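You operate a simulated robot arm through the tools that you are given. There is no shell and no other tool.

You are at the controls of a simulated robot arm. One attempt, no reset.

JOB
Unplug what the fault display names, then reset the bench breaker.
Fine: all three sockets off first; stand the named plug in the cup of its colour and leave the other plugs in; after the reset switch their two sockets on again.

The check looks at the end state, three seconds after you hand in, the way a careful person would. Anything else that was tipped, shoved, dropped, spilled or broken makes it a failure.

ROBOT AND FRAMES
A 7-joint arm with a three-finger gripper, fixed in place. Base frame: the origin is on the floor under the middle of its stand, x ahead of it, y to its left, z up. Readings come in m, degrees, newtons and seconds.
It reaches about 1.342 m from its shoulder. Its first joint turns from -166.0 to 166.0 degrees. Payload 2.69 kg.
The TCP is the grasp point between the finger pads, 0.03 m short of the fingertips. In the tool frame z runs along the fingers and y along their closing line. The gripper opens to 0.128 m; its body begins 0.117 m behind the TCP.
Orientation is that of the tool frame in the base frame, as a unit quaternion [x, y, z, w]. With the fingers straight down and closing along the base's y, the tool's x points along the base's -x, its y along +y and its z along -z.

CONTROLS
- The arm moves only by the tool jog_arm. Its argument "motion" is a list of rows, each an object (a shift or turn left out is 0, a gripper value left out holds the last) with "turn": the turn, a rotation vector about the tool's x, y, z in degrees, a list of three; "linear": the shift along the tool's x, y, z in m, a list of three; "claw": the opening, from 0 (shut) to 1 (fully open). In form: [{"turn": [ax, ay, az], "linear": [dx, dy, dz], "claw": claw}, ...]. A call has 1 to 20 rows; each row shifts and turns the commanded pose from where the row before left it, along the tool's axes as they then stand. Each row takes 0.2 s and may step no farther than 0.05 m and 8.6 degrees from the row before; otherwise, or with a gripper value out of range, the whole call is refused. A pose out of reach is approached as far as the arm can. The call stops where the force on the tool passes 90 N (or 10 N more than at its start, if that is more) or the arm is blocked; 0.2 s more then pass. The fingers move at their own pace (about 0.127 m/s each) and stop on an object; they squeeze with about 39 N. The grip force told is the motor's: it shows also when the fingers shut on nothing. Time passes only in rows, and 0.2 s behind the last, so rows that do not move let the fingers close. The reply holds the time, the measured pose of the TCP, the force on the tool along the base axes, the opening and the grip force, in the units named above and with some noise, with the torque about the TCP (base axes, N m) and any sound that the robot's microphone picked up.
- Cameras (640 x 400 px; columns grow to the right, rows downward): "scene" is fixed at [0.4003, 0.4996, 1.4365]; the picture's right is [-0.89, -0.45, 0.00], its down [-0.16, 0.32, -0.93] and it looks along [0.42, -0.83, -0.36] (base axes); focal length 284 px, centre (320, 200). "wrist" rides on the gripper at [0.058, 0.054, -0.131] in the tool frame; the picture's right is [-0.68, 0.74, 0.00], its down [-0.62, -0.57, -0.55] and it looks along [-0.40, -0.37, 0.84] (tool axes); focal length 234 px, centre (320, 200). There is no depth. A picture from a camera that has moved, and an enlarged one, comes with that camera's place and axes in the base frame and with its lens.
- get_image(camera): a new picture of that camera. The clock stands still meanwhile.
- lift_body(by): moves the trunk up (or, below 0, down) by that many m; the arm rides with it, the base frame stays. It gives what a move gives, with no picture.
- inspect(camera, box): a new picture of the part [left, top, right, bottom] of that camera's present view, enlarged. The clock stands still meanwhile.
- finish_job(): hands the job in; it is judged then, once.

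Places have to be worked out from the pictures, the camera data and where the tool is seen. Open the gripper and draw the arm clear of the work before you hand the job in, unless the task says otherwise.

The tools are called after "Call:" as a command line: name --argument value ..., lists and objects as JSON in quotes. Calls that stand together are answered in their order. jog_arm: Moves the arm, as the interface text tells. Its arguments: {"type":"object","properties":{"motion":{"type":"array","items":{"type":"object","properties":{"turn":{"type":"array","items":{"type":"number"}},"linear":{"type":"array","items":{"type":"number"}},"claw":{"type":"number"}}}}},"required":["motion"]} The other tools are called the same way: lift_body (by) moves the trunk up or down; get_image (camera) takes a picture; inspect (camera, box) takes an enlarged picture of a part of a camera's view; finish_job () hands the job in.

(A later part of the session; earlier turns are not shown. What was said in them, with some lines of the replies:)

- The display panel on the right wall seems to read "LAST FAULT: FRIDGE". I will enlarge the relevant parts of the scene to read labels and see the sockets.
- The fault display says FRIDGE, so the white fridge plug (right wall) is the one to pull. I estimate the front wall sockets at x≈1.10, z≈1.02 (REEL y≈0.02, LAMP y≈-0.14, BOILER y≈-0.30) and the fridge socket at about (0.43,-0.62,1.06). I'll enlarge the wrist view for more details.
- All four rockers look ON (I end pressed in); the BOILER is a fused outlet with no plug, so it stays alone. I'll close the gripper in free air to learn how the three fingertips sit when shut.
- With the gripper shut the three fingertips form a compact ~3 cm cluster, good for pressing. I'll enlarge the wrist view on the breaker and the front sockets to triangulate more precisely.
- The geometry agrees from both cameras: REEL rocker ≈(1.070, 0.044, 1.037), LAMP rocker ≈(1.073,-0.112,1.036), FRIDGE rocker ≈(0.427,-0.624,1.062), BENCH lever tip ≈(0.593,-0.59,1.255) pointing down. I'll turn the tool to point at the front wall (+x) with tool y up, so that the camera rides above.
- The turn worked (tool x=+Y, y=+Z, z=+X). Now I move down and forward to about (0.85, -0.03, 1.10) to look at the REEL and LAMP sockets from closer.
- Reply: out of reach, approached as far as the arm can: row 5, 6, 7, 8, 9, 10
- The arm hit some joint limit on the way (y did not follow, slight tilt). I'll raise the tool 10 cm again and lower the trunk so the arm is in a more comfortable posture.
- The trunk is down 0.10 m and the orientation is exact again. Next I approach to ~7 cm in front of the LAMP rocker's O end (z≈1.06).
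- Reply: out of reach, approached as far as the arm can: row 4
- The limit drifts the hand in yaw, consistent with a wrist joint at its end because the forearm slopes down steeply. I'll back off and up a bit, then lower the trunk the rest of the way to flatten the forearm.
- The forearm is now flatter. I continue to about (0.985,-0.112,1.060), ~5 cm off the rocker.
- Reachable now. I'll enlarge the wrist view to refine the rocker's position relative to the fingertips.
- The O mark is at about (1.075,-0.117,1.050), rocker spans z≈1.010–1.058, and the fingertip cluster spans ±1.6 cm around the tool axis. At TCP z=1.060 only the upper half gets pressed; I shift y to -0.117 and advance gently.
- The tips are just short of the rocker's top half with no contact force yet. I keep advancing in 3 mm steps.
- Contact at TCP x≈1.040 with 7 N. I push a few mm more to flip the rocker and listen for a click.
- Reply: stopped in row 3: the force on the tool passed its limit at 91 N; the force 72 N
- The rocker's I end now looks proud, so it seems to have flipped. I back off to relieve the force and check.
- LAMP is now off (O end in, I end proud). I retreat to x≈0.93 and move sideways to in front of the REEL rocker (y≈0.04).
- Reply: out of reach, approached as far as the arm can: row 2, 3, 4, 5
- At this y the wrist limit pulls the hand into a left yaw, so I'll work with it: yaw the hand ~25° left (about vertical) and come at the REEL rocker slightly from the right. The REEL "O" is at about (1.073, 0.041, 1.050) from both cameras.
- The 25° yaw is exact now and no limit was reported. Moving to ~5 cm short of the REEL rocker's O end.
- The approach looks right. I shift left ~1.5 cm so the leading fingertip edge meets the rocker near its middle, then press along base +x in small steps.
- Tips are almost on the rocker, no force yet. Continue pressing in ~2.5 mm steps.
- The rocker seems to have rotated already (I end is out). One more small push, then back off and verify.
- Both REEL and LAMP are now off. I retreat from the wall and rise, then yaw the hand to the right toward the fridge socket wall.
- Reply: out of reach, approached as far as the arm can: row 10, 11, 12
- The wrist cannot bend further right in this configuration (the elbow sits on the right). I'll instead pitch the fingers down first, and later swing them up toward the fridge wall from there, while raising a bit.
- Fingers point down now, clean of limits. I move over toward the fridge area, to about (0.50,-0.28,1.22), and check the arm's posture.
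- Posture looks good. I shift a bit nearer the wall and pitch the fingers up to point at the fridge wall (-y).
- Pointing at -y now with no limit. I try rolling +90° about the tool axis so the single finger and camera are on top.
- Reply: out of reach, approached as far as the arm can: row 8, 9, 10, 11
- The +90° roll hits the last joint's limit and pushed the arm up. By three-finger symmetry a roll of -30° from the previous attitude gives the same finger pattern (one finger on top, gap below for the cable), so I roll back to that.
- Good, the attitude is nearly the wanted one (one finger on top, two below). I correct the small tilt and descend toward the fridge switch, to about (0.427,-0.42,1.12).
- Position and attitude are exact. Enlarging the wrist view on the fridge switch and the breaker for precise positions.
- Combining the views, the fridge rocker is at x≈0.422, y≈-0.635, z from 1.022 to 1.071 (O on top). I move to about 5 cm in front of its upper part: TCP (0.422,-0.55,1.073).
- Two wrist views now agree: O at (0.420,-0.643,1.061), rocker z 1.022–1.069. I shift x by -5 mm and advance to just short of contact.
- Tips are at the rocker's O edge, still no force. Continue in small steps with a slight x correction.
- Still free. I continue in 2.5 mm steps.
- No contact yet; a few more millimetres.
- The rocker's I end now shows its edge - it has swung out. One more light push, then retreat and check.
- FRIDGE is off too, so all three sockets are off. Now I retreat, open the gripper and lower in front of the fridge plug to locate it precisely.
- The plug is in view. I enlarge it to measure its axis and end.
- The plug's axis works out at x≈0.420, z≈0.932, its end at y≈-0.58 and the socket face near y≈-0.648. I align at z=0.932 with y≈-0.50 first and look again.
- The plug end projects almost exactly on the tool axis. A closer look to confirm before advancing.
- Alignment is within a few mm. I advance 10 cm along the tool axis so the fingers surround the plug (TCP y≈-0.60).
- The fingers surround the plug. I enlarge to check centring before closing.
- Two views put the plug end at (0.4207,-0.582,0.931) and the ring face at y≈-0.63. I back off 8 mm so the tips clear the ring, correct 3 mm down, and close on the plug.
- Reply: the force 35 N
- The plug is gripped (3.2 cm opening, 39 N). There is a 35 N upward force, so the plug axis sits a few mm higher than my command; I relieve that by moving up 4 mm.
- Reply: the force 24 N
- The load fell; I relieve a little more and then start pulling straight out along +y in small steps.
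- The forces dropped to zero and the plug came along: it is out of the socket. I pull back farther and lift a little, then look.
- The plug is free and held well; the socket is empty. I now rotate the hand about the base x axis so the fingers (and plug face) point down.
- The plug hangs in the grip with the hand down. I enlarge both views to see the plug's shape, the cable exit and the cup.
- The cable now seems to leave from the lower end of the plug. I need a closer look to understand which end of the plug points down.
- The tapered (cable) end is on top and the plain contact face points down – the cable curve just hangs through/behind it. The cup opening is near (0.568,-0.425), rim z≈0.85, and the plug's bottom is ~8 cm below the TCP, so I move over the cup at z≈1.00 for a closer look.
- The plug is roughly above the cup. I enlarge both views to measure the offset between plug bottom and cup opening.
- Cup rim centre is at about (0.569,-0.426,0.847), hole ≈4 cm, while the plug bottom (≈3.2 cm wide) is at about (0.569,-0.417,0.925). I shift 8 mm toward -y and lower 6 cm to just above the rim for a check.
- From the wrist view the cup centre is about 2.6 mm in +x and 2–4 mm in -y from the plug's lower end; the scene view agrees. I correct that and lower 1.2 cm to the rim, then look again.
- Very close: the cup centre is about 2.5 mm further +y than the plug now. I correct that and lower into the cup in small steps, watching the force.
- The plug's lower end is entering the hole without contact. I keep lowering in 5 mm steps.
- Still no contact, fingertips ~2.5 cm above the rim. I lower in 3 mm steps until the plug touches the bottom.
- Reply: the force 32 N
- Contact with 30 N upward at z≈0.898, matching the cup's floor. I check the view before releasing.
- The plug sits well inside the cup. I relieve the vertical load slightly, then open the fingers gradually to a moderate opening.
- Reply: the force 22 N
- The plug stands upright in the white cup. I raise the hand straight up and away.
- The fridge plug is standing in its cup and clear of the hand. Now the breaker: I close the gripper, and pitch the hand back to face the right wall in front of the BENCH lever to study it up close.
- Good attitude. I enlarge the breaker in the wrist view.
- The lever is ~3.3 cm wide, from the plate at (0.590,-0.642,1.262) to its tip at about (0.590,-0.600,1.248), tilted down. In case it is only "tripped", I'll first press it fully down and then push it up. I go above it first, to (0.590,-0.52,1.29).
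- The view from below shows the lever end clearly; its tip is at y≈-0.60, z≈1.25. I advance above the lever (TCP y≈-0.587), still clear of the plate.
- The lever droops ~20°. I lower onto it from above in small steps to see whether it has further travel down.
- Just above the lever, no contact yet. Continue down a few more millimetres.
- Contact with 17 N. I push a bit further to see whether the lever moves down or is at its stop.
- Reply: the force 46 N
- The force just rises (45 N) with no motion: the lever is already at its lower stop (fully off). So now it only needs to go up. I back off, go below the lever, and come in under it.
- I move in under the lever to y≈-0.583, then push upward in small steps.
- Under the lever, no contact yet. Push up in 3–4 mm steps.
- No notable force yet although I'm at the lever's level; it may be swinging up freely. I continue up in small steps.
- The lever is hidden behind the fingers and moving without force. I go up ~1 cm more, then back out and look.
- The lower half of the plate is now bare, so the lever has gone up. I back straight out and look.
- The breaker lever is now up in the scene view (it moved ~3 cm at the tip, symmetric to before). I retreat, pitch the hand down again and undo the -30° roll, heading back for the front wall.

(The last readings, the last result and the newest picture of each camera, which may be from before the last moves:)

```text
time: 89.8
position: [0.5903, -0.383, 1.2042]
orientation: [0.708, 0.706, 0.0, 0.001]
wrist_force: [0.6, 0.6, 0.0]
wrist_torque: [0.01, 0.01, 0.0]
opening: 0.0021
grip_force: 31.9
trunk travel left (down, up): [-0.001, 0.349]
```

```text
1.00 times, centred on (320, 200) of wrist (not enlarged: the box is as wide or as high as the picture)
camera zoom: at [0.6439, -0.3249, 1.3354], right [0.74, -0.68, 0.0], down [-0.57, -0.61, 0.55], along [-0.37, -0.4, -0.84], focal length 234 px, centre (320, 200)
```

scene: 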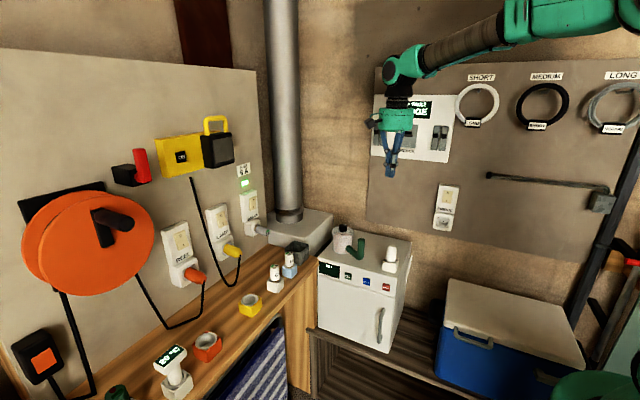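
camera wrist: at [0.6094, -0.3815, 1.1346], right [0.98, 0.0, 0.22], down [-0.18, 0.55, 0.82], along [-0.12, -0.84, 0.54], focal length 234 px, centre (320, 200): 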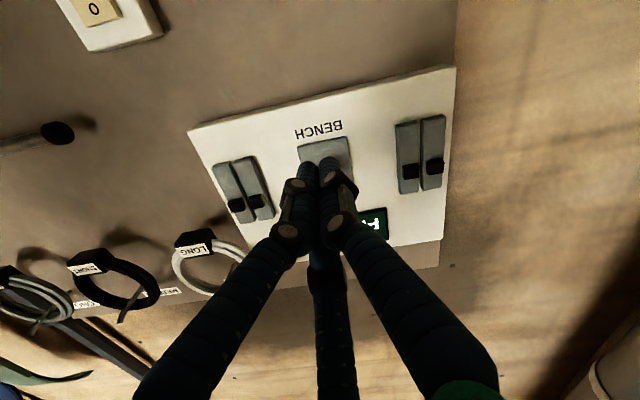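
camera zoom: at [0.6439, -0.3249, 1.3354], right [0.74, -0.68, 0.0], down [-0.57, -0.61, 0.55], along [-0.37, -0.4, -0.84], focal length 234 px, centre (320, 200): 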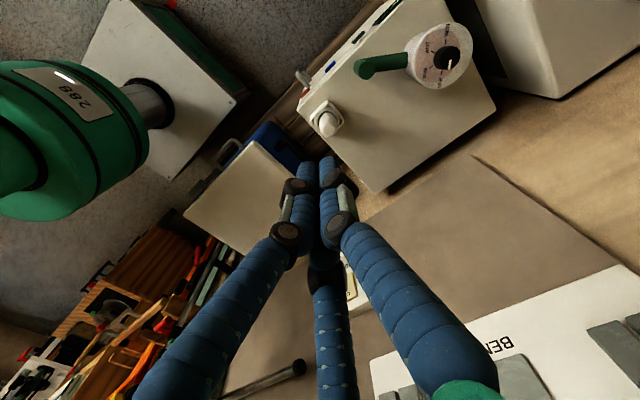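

Next I translate to (0.70,-0.10,1.22) and check the breaker unobstructed from the scene camera.

Call:
jog_arm --motion '[{"linear": [0.0404, 0.0157, -0.0023]}, {"linear": [0.0404, 0.0157, -0.0023]}, {"linear": [0.0404, 0.0157, -0.0023]}, {"linear": [0.0404, 0.0157, -0.0023]}, {"linear": [0.0404, 0.0157, -0.0023]}, {"linear": [0.0404, 0.0157, -0.0023]}, {"linear": [0.0404, 0.0157, -0.0023]}, {}]'

Call:
inspect --camera "scene" --box '[360, 80, 480, 160]'

Call:
inspect --camera "scene" --box '[310, 170, 480, 300]'

```text
time: 91.6
position: [0.7011, -0.1008, 1.2211]
orientation: [0.707, 0.707, 0.001, 0.001]
wrist_force: [-0.1, 0.7, -0.2]
wrist_torque: [-0.03, 0.03, -0.01]
opening: 0.0023
grip_force: 31.2
trunk travel left (down, up): [-0.001, 0.349]
```

```text
5.00 times, centred on (420, 120) of scene
camera zoom: at [0.4003, 0.4996, 1.4365], right [-0.89, -0.45, 0.0], down [-0.16, 0.32, -0.93], along [0.42, -0.83, -0.36], focal length 1420 px, centre (-180, 600)
```

zoom: 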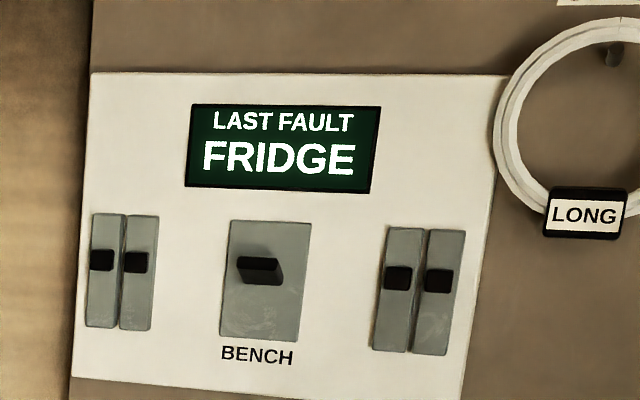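

```text
3.08 times, centred on (395, 235) of scene
camera zoom: at [0.4003, 0.4996, 1.4365], right [-0.89, -0.45, 0.0], down [-0.16, 0.32, -0.93], along [0.42, -0.83, -0.36], focal length 874 px, centre (89, 92)
```

zoom: 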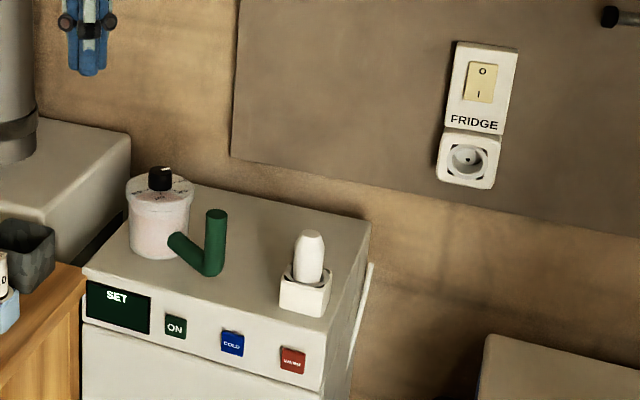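

The lever clearly points up now, and the plug stands in its cup. Next I bring the hand to face the front wall again, directly with the 25° left yaw that worked for REEL.

Call:
jog_arm --motion '[{"turn": [0, 0, -8.34]}, {"turn": [0, 0, -8.33]}, {"turn": [0, 0, -8.33]}, {"turn": [-8.2, 0, 0]}, {"turn": [-8.2, 0, 0]}, {"turn": [-8.2, 0, 0]}, {"turn": [-8.2, 0, 0]}, {"turn": [-8.2, 0, 0]}, {"turn": [-8.2, 0, 0]}, {"turn": [-8.2, 0, 0]}, {"turn": [-8.2, 0, 0]}, {"turn": [-8.2, 0, 0]}, {"turn": [-8.2, 0, 0]}, {"turn": [-8.0, 0, 0]}, {}]'

Call:
get_image --camera "wrist"

Call:
get_image --camera "scene"

```text
time: 94.8
position: [0.7013, -0.1002, 1.221]
orientation: [0.378, 0.595, 0.598, 0.381]
wrist_force: [-0.6, -0.7, -0.9]
wrist_torque: [0.01, -0.04, 0.01]
opening: 0.0023
grip_force: 31.7
trunk travel left (down, up): [-0.001, 0.349]
```

```text
taken
camera wrist: at [0.5577, -0.1021, 1.2735], right [0.28, -0.61, 0.74], down [-0.23, -0.79, -0.57], along [0.93, -0.01, -0.37], focal length 234 px, centre (320, 200)
```

wrist: 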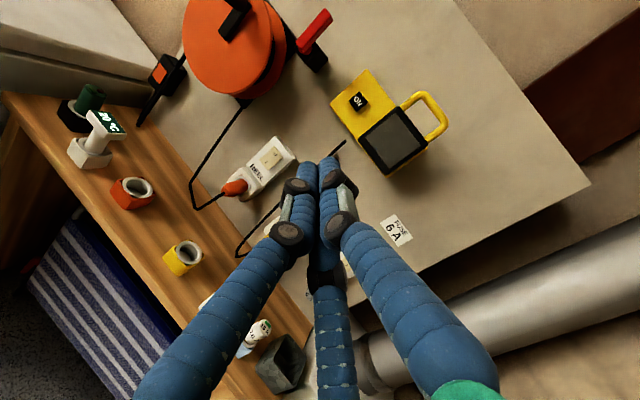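

```text
taken
```

scene: 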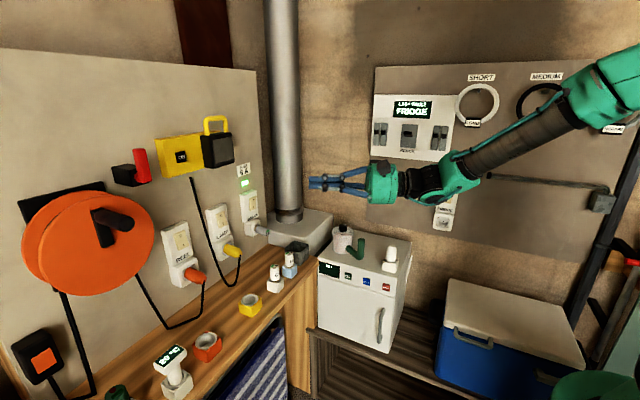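

The attitude is right. I descend and approach toward the REEL socket, first to about (0.88,-0.05,1.06).

Call:
jog_arm --motion '[{"linear": [-0.0051, -0.0267, 0.0307]}, {"linear": [-0.0051, -0.0267, 0.0307]}, {"linear": [-0.0051, -0.0267, 0.0307]}, {"linear": [-0.0051, -0.0267, 0.0307]}, {"linear": [-0.0051, -0.0267, 0.0307]}, {"linear": [-0.0051, -0.0267, 0.0307]}, {}]'

Call:
get_image --camera "wrist"

```text
time: 96.4
position: [0.8817, -0.051, 1.0606]
orientation: [0.378, 0.596, 0.597, 0.382]
wrist_force: [0.3, -0.5, -0.6]
wrist_torque: [0.0, -0.07, 0.04]
opening: 0.002
grip_force: 31.4
trunk travel left (down, up): [-0.001, 0.349]
```

```text
taken
camera wrist: at [0.7387, -0.0533, 1.1147], right [0.28, -0.61, 0.74], down [-0.23, -0.79, -0.57], along [0.93, -0.01, -0.37], focal length 234 px, centre (320, 200)
```

wrist: 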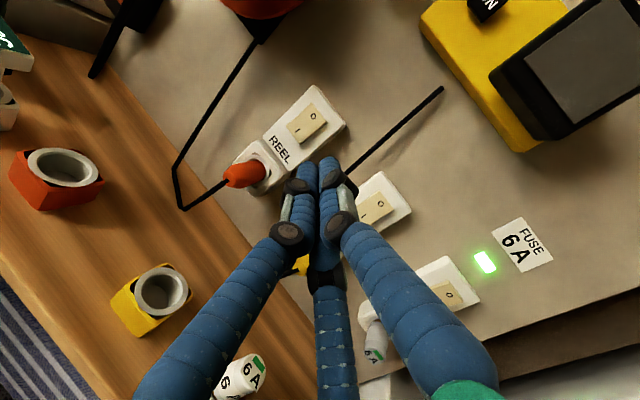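

Now toward the I (lower) half of the REEL rocker: pre-press pose (0.985, 0.03, 1.008).

Call:
jog_arm --motion '[{"linear": [0.0074, -0.0132, 0.032]}, {"linear": [0.0074, -0.0132, 0.032]}, {"linear": [0.0074, -0.0132, 0.032]}, {"linear": [0.0074, -0.0131, 0.0318]}, {}]'

Call:
inspect --camera "scene" --box '[150, 190, 250, 290]'

Call:
get_image --camera "wrist"

```text
time: 97.6
position: [0.9834, 0.0263, 1.0074]
orientation: [0.379, 0.595, 0.597, 0.381]
wrist_force: [-0.2, -0.3, 0.1]
wrist_torque: [0.04, -0.02, 0.0]
opening: 0.0024
grip_force: 31.3
trunk travel left (down, up): [-0.001, 0.349]
```

```text
4.00 times, centred on (200, 240) of scene
camera zoom: at [0.4003, 0.4996, 1.4365], right [-0.89, -0.45, 0.0], down [-0.16, 0.32, -0.93], along [0.42, -0.83, -0.36], focal length 1136 px, centre (800, 40)
```

zoom: 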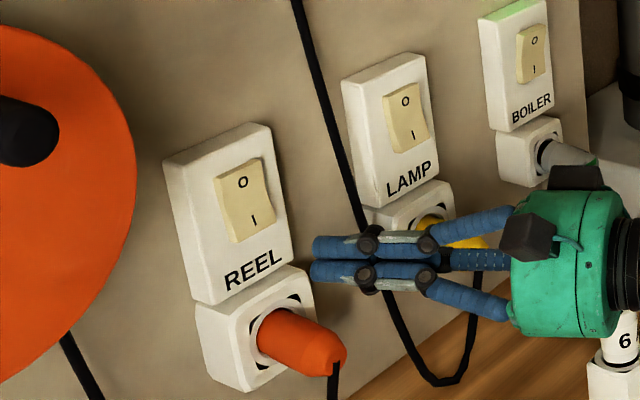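

```text
taken
camera wrist: at [0.8397, 0.025, 1.0601], right [0.28, -0.61, 0.74], down [-0.23, -0.79, -0.57], along [0.93, -0.01, -0.37], focal length 234 px, centre (320, 200)
```

wrist: 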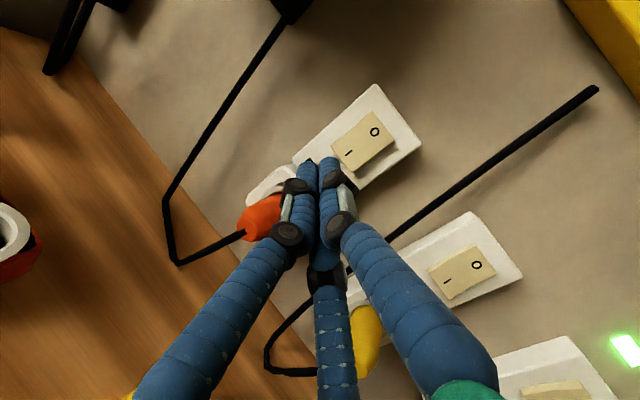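

Aligned below-centre of the REEL rocker, clear of the plug. I advance along +x to near contact, then in small steps.

Call:
jog_arm --motion '[{"linear": [-0.0037, 0.002, 0.0148]}, {"linear": [-0.0036, 0, 0.0148]}, {"linear": [-0.0021, 0, 0.0045]}, {"linear": [-0.0021, 0, 0.0045]}]'

Call:
inspect --camera "scene" --box '[150, 200, 230, 280]'

```text
time: 98.6
position: [1.024, 0.0354, 1.0108]
orientation: [0.378, 0.596, 0.597, 0.382]
wrist_force: [0.2, -0.3, -0.1]
wrist_torque: [0.0, 0.02, 0.03]
opening: 0.002
grip_force: 31.8
trunk travel left (down, up): [-0.001, 0.349]
```

```text
5.00 times, centred on (190, 240) of scene
camera zoom: at [0.4003, 0.4996, 1.4365], right [-0.89, -0.45, 0.0], down [-0.16, 0.32, -0.93], along [0.42, -0.83, -0.36], focal length 1420 px, centre (970, 0)
```

zoom: 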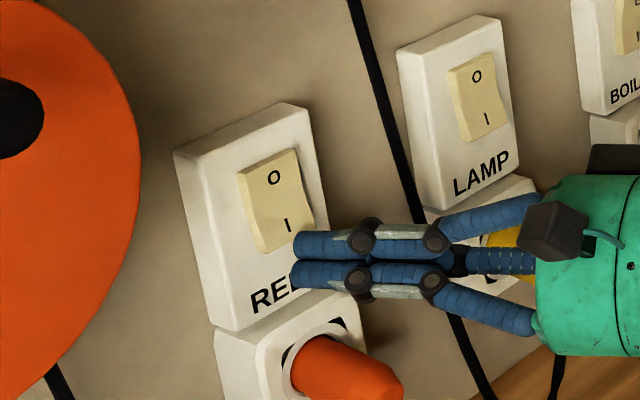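

The geometry should overlap the lower ~13 mm of the rocker. Continue pressing in small steps.

Call:
jog_arm --motion '[{"linear": [-0.0011, 0.001, 0.0023]}, {"linear": [-0.0011, 0, 0.0023]}, {"linear": [-0.0011, 0, 0.0023]}, {"linear": [-0.0008, 0, 0.0018]}]'

Call:
inspect --camera "scene" --box '[150, 200, 230, 280]'

```text
time: 99.6
position: [1.0329, 0.0357, 1.0109]
orientation: [0.379, 0.596, 0.597, 0.381]
wrist_force: [-0.3, -0.7, -0.6]
wrist_torque: [0.01, 0.04, 0.0]
opening: 0.002
grip_force: 31.3
trunk travel left (down, up): [-0.001, 0.349]
```

```text
5.00 times, centred on (190, 240) of scene
camera zoom: at [0.4003, 0.4996, 1.4365], right [-0.89, -0.45, 0.0], down [-0.16, 0.32, -0.93], along [0.42, -0.83, -0.36], focal length 1420 px, centre (970, 0)
```

zoom: 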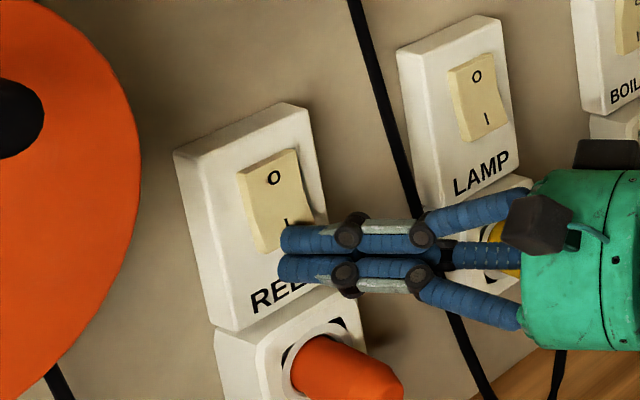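

Not touching yet; a few more small steps.

Call:
jog_arm --motion '[{"linear": [-0.0008, 0.0005, 0.0018]}, {"linear": [-0.0008, 0, 0.0018]}, {"linear": [-0.0008, 0, 0.0018]}]'

Call:
inspect --camera "scene" --box '[150, 200, 230, 280]'

```text
time: 100.4
position: [1.0396, 0.0357, 1.0092]
orientation: [0.379, 0.596, 0.597, 0.381]
wrist_force: [-11.9, 0.9, -7.1]
wrist_torque: [0.04, 0.16, 0.06]
opening: 0.0021
grip_force: 31.4
trunk travel left (down, up): [-0.001, 0.349]
```

```text
5.00 times, centred on (190, 240) of scene
camera zoom: at [0.4003, 0.4996, 1.4365], right [-0.89, -0.45, 0.0], down [-0.16, 0.32, -0.93], along [0.42, -0.83, -0.36], focal length 1420 px, centre (970, 0)
```

zoom: 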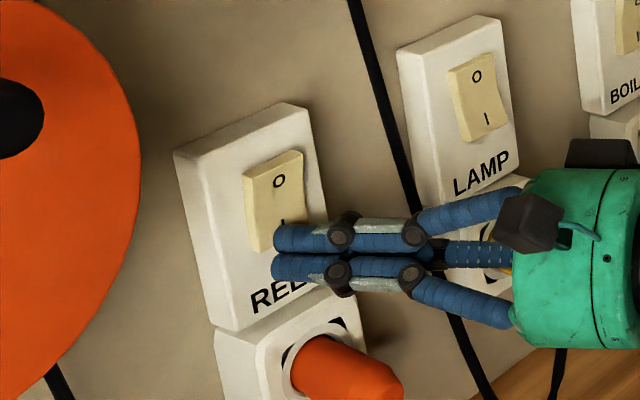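

The rocker has swung (O end now out). A slight extra push, then retreat and verify.

Call:
jog_arm --motion '[{"linear": [-0.0006, 0, 0.0014]}, {"linear": [0.0006, 0, -0.0014]}, {"linear": [0.004, 0, -0.02]}, {"linear": [0, 0, -0.04]}, {"linear": [0, 0.01, -0.04]}, {}]'

Call:
inspect --camera "scene" --box '[150, 190, 250, 290]'

Call:
inspect --camera "wrist" --box '[270, 60, 470, 220]'

```text
time: 101.8
position: [0.9476, -0.0003, 1.0211]
orientation: [0.377, 0.596, 0.597, 0.382]
wrist_force: [0.1, 0.5, 0.0]
wrist_torque: [-0.03, 0.06, 0.0]
opening: 0.002
grip_force: 31.4
trunk travel left (down, up): [-0.001, 0.349]
```

```text
4.00 times, centred on (200, 240) of scene
camera zoom: at [0.4003, 0.4996, 1.4365], right [-0.89, -0.45, 0.0], down [-0.16, 0.32, -0.93], along [0.42, -0.83, -0.36], focal length 1136 px, centre (800, 40)
```

zoom: 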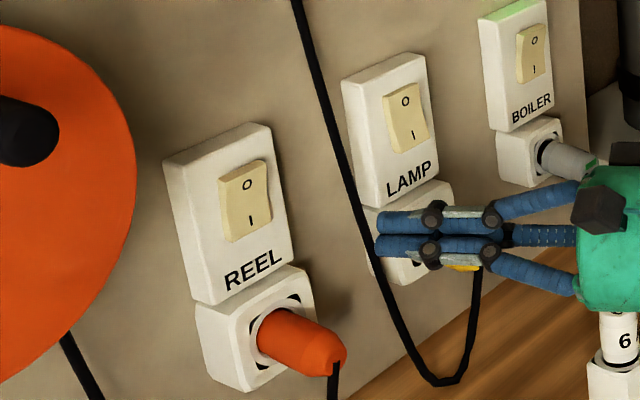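

```text
2.50 times, centred on (370, 140) of wrist
camera zoom: at [0.8042, -0.0017, 1.0751], right [0.28, -0.61, 0.74], down [-0.23, -0.79, -0.57], along [0.93, -0.01, -0.37], focal length 585 px, centre (195, 350)
```

zoom: 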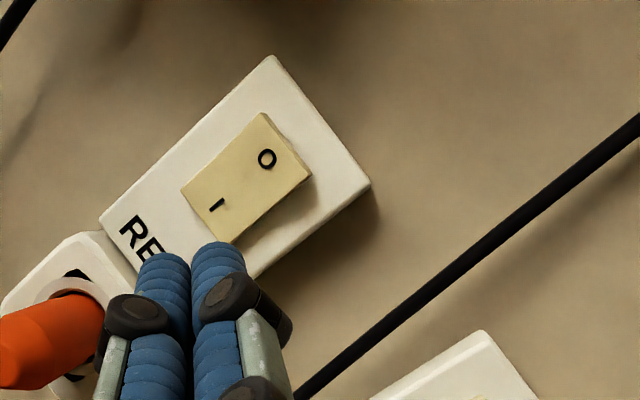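

REEL is on again (I in, O out, same look as the BOILER). I retreat and move across in front of LAMP, via (0.90,-0.14,1.05).

Call:
jog_arm --motion '[{"linear": [-0.01, 0.0073, -0.035]}, {"linear": [-0.0267, 0.0073, -0.0256]}, {"linear": [-0.035, 0.0073, -0.021]}, {"linear": [-0.0351, 0.0073, -0.0207]}, {}]'

Call:
get_image --camera "wrist"

Call:
get_image --camera "scene"

```text
time: 103.0
position: [0.8996, -0.1434, 1.0511]
orientation: [0.379, 0.596, 0.597, 0.381]
wrist_force: [-0.1, 0.0, 0.5]
wrist_torque: [-0.02, 0.0, 0.01]
opening: 0.0019
grip_force: 31.3
trunk travel left (down, up): [-0.001, 0.349]
```

```text
taken
camera wrist: at [0.7563, -0.1457, 1.103], right [0.28, -0.61, 0.74], down [-0.23, -0.79, -0.57], along [0.93, -0.01, -0.37], focal length 234 px, centre (320, 200)
```

wrist: 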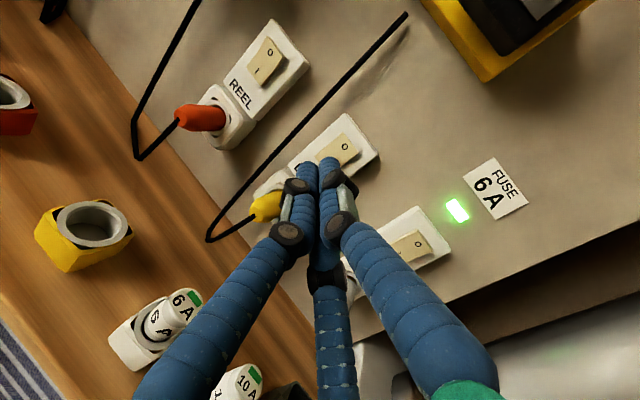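

```text
taken
```

scene: 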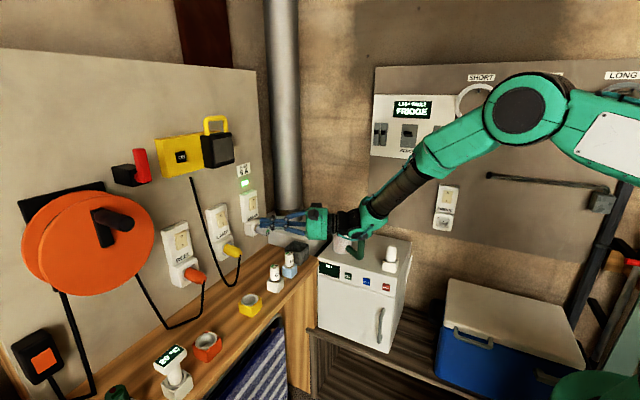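

Clear of everything. I approach the lower half of the LAMP rocker: pre-press (0.99,-0.121,1.011).

Call:
jog_arm --motion '[{"linear": [-0.006, -0.0133, 0.0303]}, {"linear": [-0.006, -0.0133, 0.0303]}, {"linear": [-0.0061, -0.0134, 0.0303]}, {}]'

Call:
inspect --camera "scene" --box '[200, 180, 300, 280]'

Call:
get_image --camera "wrist"

```text
time: 104.0
position: [0.9913, -0.1206, 1.0101]
orientation: [0.379, 0.596, 0.597, 0.381]
wrist_force: [0.4, 0.5, -0.9]
wrist_torque: [0.03, -0.05, 0.03]
opening: 0.0024
grip_force: 31.4
trunk travel left (down, up): [-0.001, 0.349]
```

```text
4.00 times, centred on (250, 230) of scene
camera zoom: at [0.4003, 0.4996, 1.4365], right [-0.89, -0.45, 0.0], down [-0.16, 0.32, -0.93], along [0.42, -0.83, -0.36], focal length 1136 px, centre (600, 80)
```

zoom: 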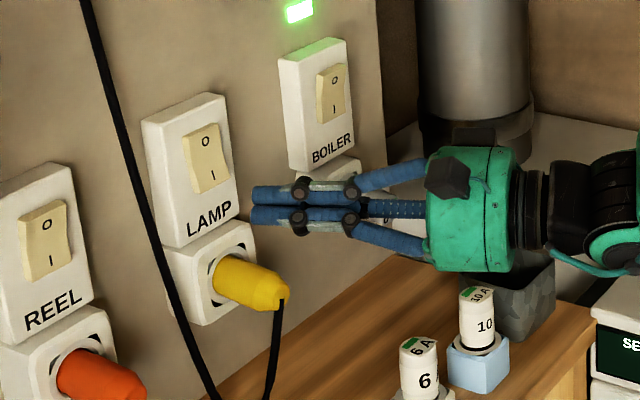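

```text
taken
camera wrist: at [0.8483, -0.1218, 1.0629], right [0.28, -0.61, 0.74], down [-0.23, -0.79, -0.57], along [0.93, -0.01, -0.37], focal length 234 px, centre (320, 200)
```

wrist: 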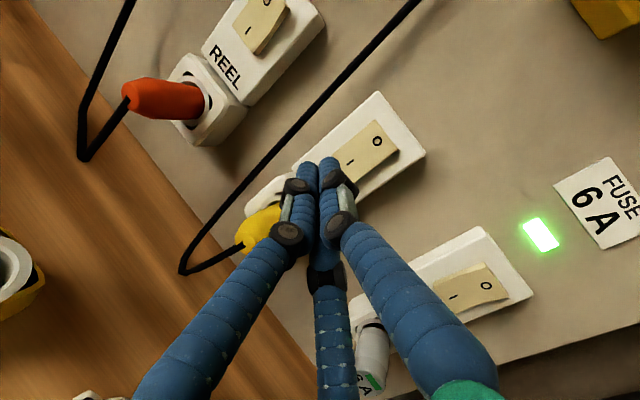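

Aligned with the lower half of the LAMP rocker. Advance along +x to near contact.

Call:
jog_arm --motion '[{"linear": [-0.0063, 0.0005, 0.0136]}, {"linear": [-0.0063, 0, 0.0136]}, {"linear": [-0.0021, 0, 0.0045]}, {"linear": [-0.0013, 0, 0.0027]}, {"linear": [-0.0011, 0, 0.0023]}]'

Call:
inspect --camera "scene" --box '[200, 190, 280, 260]'

```text
time: 105.2
position: [1.031, -0.1209, 1.0101]
orientation: [0.378, 0.596, 0.597, 0.382]
wrist_force: [0.7, 0.8, 0.9]
wrist_torque: [0.0, 0.01, -0.03]
opening: 0.0021
grip_force: 30.9
trunk travel left (down, up): [-0.001, 0.349]
```

```text
5.71 times, centred on (240, 225) of scene
camera zoom: at [0.4003, 0.4996, 1.4365], right [-0.89, -0.45, 0.0], down [-0.16, 0.32, -0.93], along [0.42, -0.83, -0.36], focal length 1623 px, centre (777, 57)
```

zoom: 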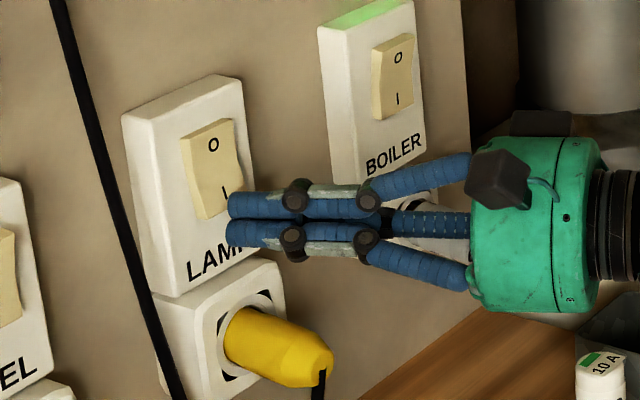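

Almost in contact. Small steps now.

Call:
jog_arm --motion '[{"linear": [-0.0008, 0.0005, 0.0018]}, {"linear": [-0.0008, 0, 0.0018]}, {"linear": [-0.0008, 0, 0.0018]}, {"linear": [-0.0006, 0, 0.0014]}]'

Call:
inspect --camera "scene" --box '[200, 190, 280, 260]'

```text
time: 106.2
position: [1.0386, -0.122, 1.011]
orientation: [0.379, 0.596, 0.596, 0.381]
wrist_force: [0.1, 1.1, -7.9]
wrist_torque: [-0.02, 0.26, 0.02]
opening: 0.0023
grip_force: 31.3
trunk travel left (down, up): [-0.001, 0.349]
```

```text
5.71 times, centred on (240, 225) of scene
camera zoom: at [0.4003, 0.4996, 1.4365], right [-0.89, -0.45, 0.0], down [-0.16, 0.32, -0.93], along [0.42, -0.83, -0.36], focal length 1623 px, centre (777, 57)
```

zoom: 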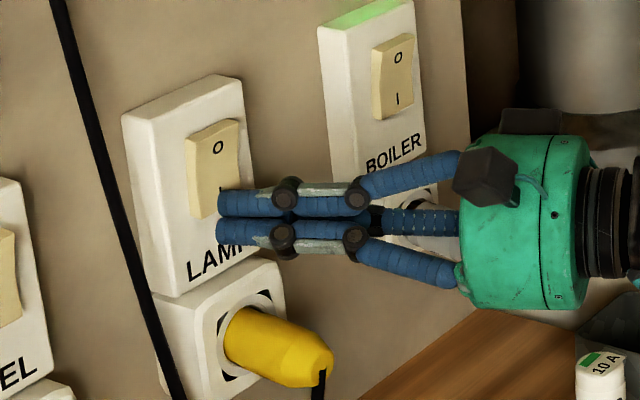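

The LAMP rocker swung to I (O end out). A small extra push, then retreat straight back and verify.

Call:
jog_arm --motion '[{"linear": [-0.0008, 0, 0.0018]}, {"linear": [0.0008, 0, -0.0018]}, {"linear": [0.004, 0, -0.02]}, {"linear": [0, 0.0, -0.04]}, {"linear": [0, 0.01, -0.05]}, {"linear": [0, 0.02, -0.04]}, {}]'

Call:
inspect --camera "scene" --box '[150, 180, 290, 290]'

Call:
get_image --camera "wrist"

```text
refused: row 5 steps farther than a row can; nothing moved
```

```text
3.64 times, centred on (220, 235) of scene
camera zoom: at [0.4003, 0.4996, 1.4365], right [-0.89, -0.45, 0.0], down [-0.16, 0.32, -0.93], along [0.42, -0.83, -0.36], focal length 1033 px, centre (684, 73)
```

zoom: 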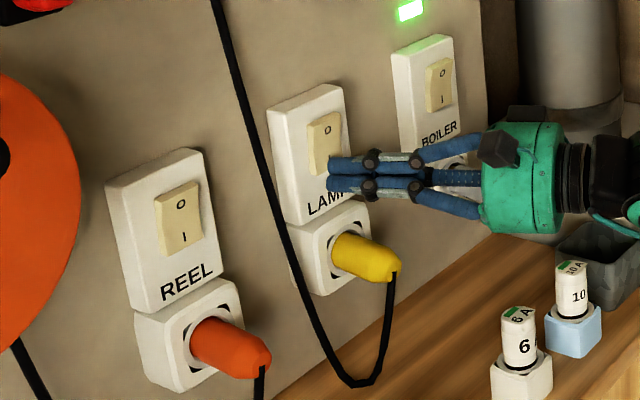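

```text
taken
camera wrist: at [0.895, -0.1224, 1.0643], right [0.28, -0.61, 0.74], down [-0.24, -0.79, -0.57], along [0.93, -0.01, -0.37], focal length 234 px, centre (320, 200)
```

wrist: 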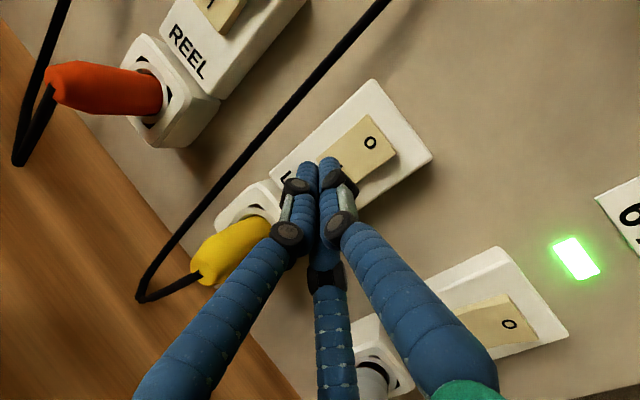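

One row was a hair too long, so nothing moved. I repeat with shorter steps.

Call:
jog_arm --motion '[{"linear": [-0.0008, 0, 0.0018]}, {"linear": [0.0008, 0, -0.0018]}, {"linear": [0.004, 0, -0.02]}, {"linear": [0, 0.0, -0.04]}, {"linear": [0, 0.01, -0.04]}, {"linear": [0, 0.02, -0.04]}, {}]'

Call:
inspect --camera "scene" --box '[150, 180, 290, 290]'

Call:
get_image --camera "wrist"

```text
time: 107.8
position: [0.9079, -0.1784, 1.0426]
orientation: [0.378, 0.596, 0.597, 0.382]
wrist_force: [0.2, 1.1, 1.1]
wrist_torque: [-0.02, 0.01, -0.02]
opening: 0.0021
grip_force: 31.2
trunk travel left (down, up): [-0.001, 0.349]
```

```text
3.64 times, centred on (220, 235) of scene
camera zoom: at [0.4003, 0.4996, 1.4365], right [-0.89, -0.45, 0.0], down [-0.16, 0.32, -0.93], along [0.42, -0.83, -0.36], focal length 1033 px, centre (684, 73)
```

zoom: 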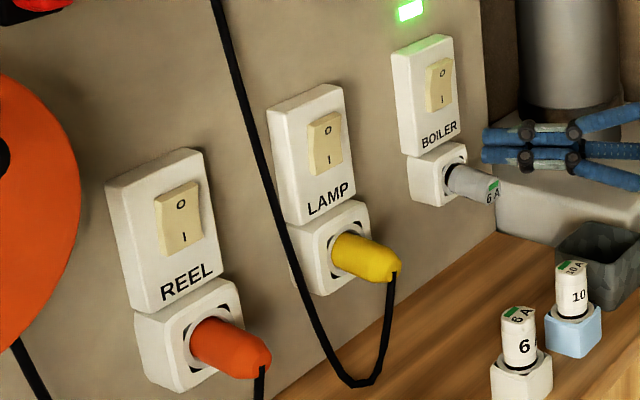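

```text
taken
camera wrist: at [0.7644, -0.1799, 1.0958], right [0.28, -0.61, 0.74], down [-0.23, -0.79, -0.57], along [0.93, -0.01, -0.37], focal length 234 px, centre (320, 200)
```

wrist: 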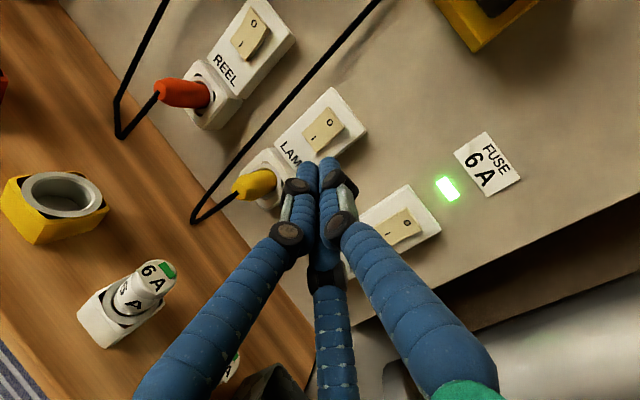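

REEL and LAMP rockers both read on, like the BOILER's. I retreat up and back to a clear place and open the gripper there.

Call:
jog_arm --motion '[{"linear": [0.005, 0.03, -0.03]}, {"linear": [0.0224, 0.0286, -0.0211]}, {"linear": [0.0224, 0.0286, -0.0211]}, {"linear": [0.0224, 0.0286, -0.0211]}, {"linear": [0.0224, 0.0286, -0.0211]}, {"linear": [0.0224, 0.0286, -0.0211]}, {"linear": [0.0224, 0.0286, -0.0211]}, {"claw": 0.6}, {"claw": 0.6}, {"claw": 0.6}, {}]'

Call:
get_image --camera "scene"

Call:
inspect --camera "scene" --box '[210, 180, 270, 240]'

Call:
inspect --camera "scene" --box '[150, 210, 220, 290]'

Call:
inspect --camera "scene" --box '[310, 220, 450, 320]'

Call:
inspect --camera "scene" --box '[360, 80, 480, 160]'

```text
time: 110.2
position: [0.7076, -0.1158, 1.2451]
orientation: [0.379, 0.596, 0.597, 0.381]
wrist_force: [0.9, -0.1, -0.1]
wrist_torque: [-0.02, -0.01, 0.01]
opening: 0.0769
grip_force: 0.1
trunk travel left (down, up): [-0.001, 0.349]
```

```text
taken
```

scene: 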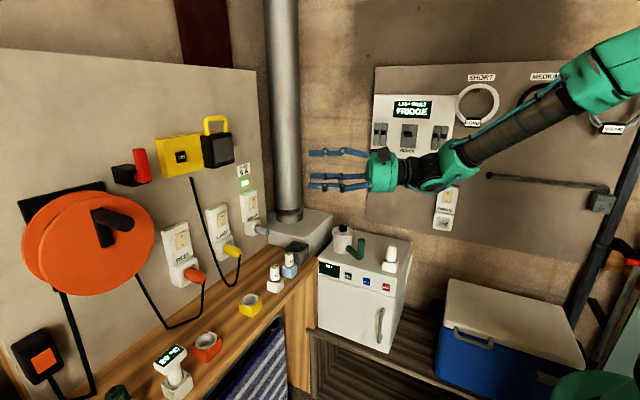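

```text
6.67 times, centred on (240, 210) of scene
camera zoom: at [0.4003, 0.4996, 1.4365], right [-0.89, -0.45, 0.0], down [-0.16, 0.32, -0.93], along [0.42, -0.83, -0.36], focal length 1893 px, centre (853, 133)
```

zoom: 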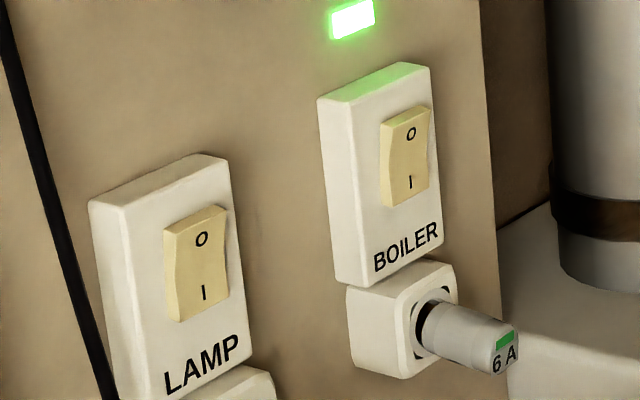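

```text
5.00 times, centred on (185, 250) of scene
camera zoom: at [0.4003, 0.4996, 1.4365], right [-0.89, -0.45, 0.0], down [-0.16, 0.32, -0.93], along [0.42, -0.83, -0.36], focal length 1420 px, centre (995, -50)
```

zoom: 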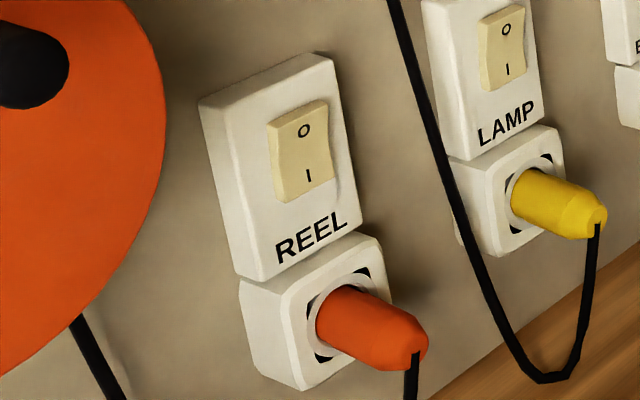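

```text
4.00 times, centred on (380, 270) of scene
camera zoom: at [0.4003, 0.4996, 1.4365], right [-0.89, -0.45, 0.0], down [-0.16, 0.32, -0.93], along [0.42, -0.83, -0.36], focal length 1136 px, centre (80, -80)
```

zoom: 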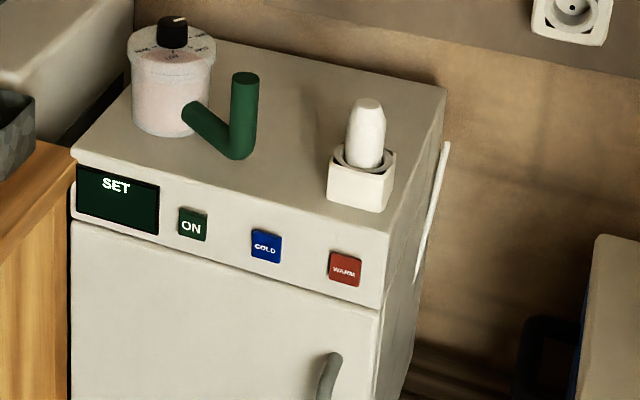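

```text
5.00 times, centred on (420, 120) of scene
camera zoom: at [0.4003, 0.4996, 1.4365], right [-0.89, -0.45, 0.0], down [-0.16, 0.32, -0.93], along [0.42, -0.83, -0.36], focal length 1420 px, centre (-180, 600)
```

zoom: 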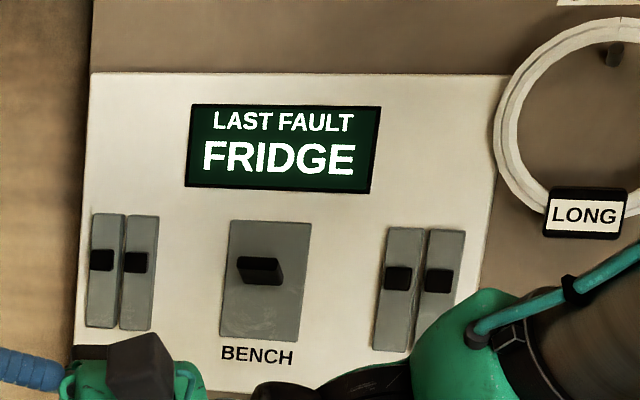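

All rockers are back to their initial "on" look for LAMP and REEL; the plug stands in the white cup and the lever is up. I take one last close look at the lever and fridge switch, and lift the trunk back up to draw the arm clear.

Call:
lift_body --by 0.17

Call:
inspect --camera "scene" --box '[380, 110, 440, 160]'

Call:
inspect --camera "scene" --box '[415, 170, 475, 240]'

Call:
get_image --camera "scene"

Call:
get_image --camera "wrist"

```text
time: 112.2
position: [0.7066, -0.1162, 1.4146]
orientation: [0.378, 0.596, 0.597, 0.382]
wrist_force: [0.2, 0.5, -0.6]
wrist_torque: [0.01, -0.05, -0.05]
opening: 0.0769
grip_force: 0.1
trunk travel left (down, up): [-0.171, 0.179]
```

```text
8.00 times, centred on (410, 135) of scene
camera zoom: at [0.4003, 0.4996, 1.4365], right [-0.89, -0.45, 0.0], down [-0.16, 0.32, -0.93], along [0.42, -0.83, -0.36], focal length 2272 px, centre (-400, 720)
```

zoom: 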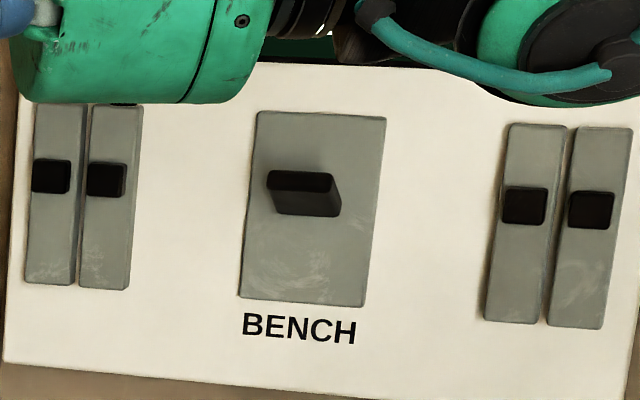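

```text
5.71 times, centred on (445, 205) of scene
camera zoom: at [0.4003, 0.4996, 1.4365], right [-0.89, -0.45, 0.0], down [-0.16, 0.32, -0.93], along [0.42, -0.83, -0.36], focal length 1623 px, centre (-394, 171)
```

zoom: 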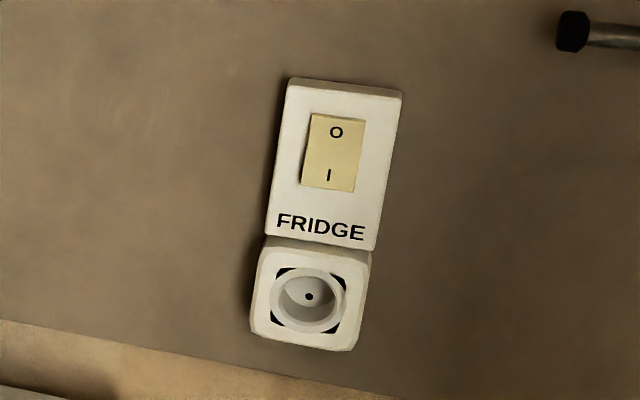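

```text
taken
```

scene: 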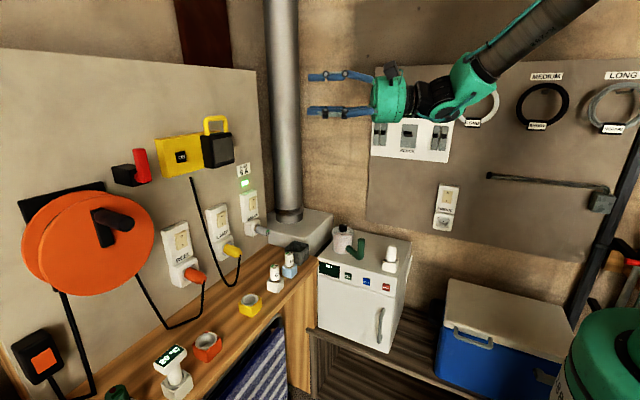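

```text
taken
camera wrist: at [0.5634, -0.1179, 1.4678], right [0.28, -0.61, 0.74], down [-0.23, -0.79, -0.57], along [0.93, -0.01, -0.37], focal length 234 px, centre (320, 200)
```

wrist: 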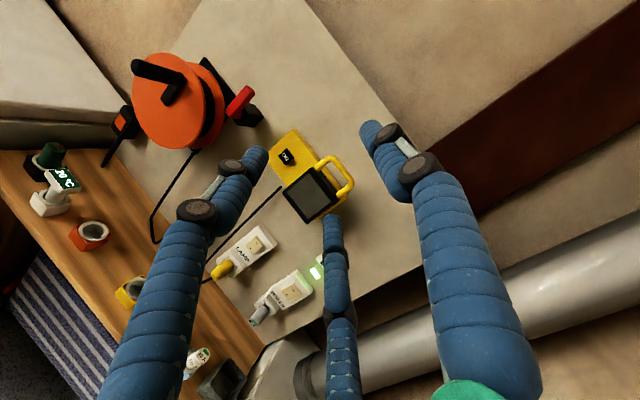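

Everything matches the goal: FRIDGE switch off with its plug standing in the white cup, BENCH lever up, REEL and LAMP plugged in and switched on, and nothing else disturbed. The gripper is open and the arm is clear, so I hand in the job.

Call:
finish_job

```text
The job is handed in.
```

The job is handed in. The fault display named FRIDGE, so I did the following, in this order:

1. **Sockets off:** I switched REEL, LAMP and FRIDGE off before touching anything else. I left the BOILER outlet alone, because it holds a fuse rather than a plug.
2. **Plug out:** I pulled the white fridge plug and stood it upright in the white cup on top of the fridge.
3. **Breaker reset:** I first pressed the BENCH lever down and found it already at its lower stop. I then pushed it up, and it stayed up.
4. **Sockets on again:** REEL and LAMP are back on with their plugs still in. FRIDGE stays off.

The last pictures show all of this, and I saw nothing tipped, shoved or dropped. The microphone reported no click at any point, so I judged the switches and the breaker by how they looked. The gripper is open and the arm is clear of the work.
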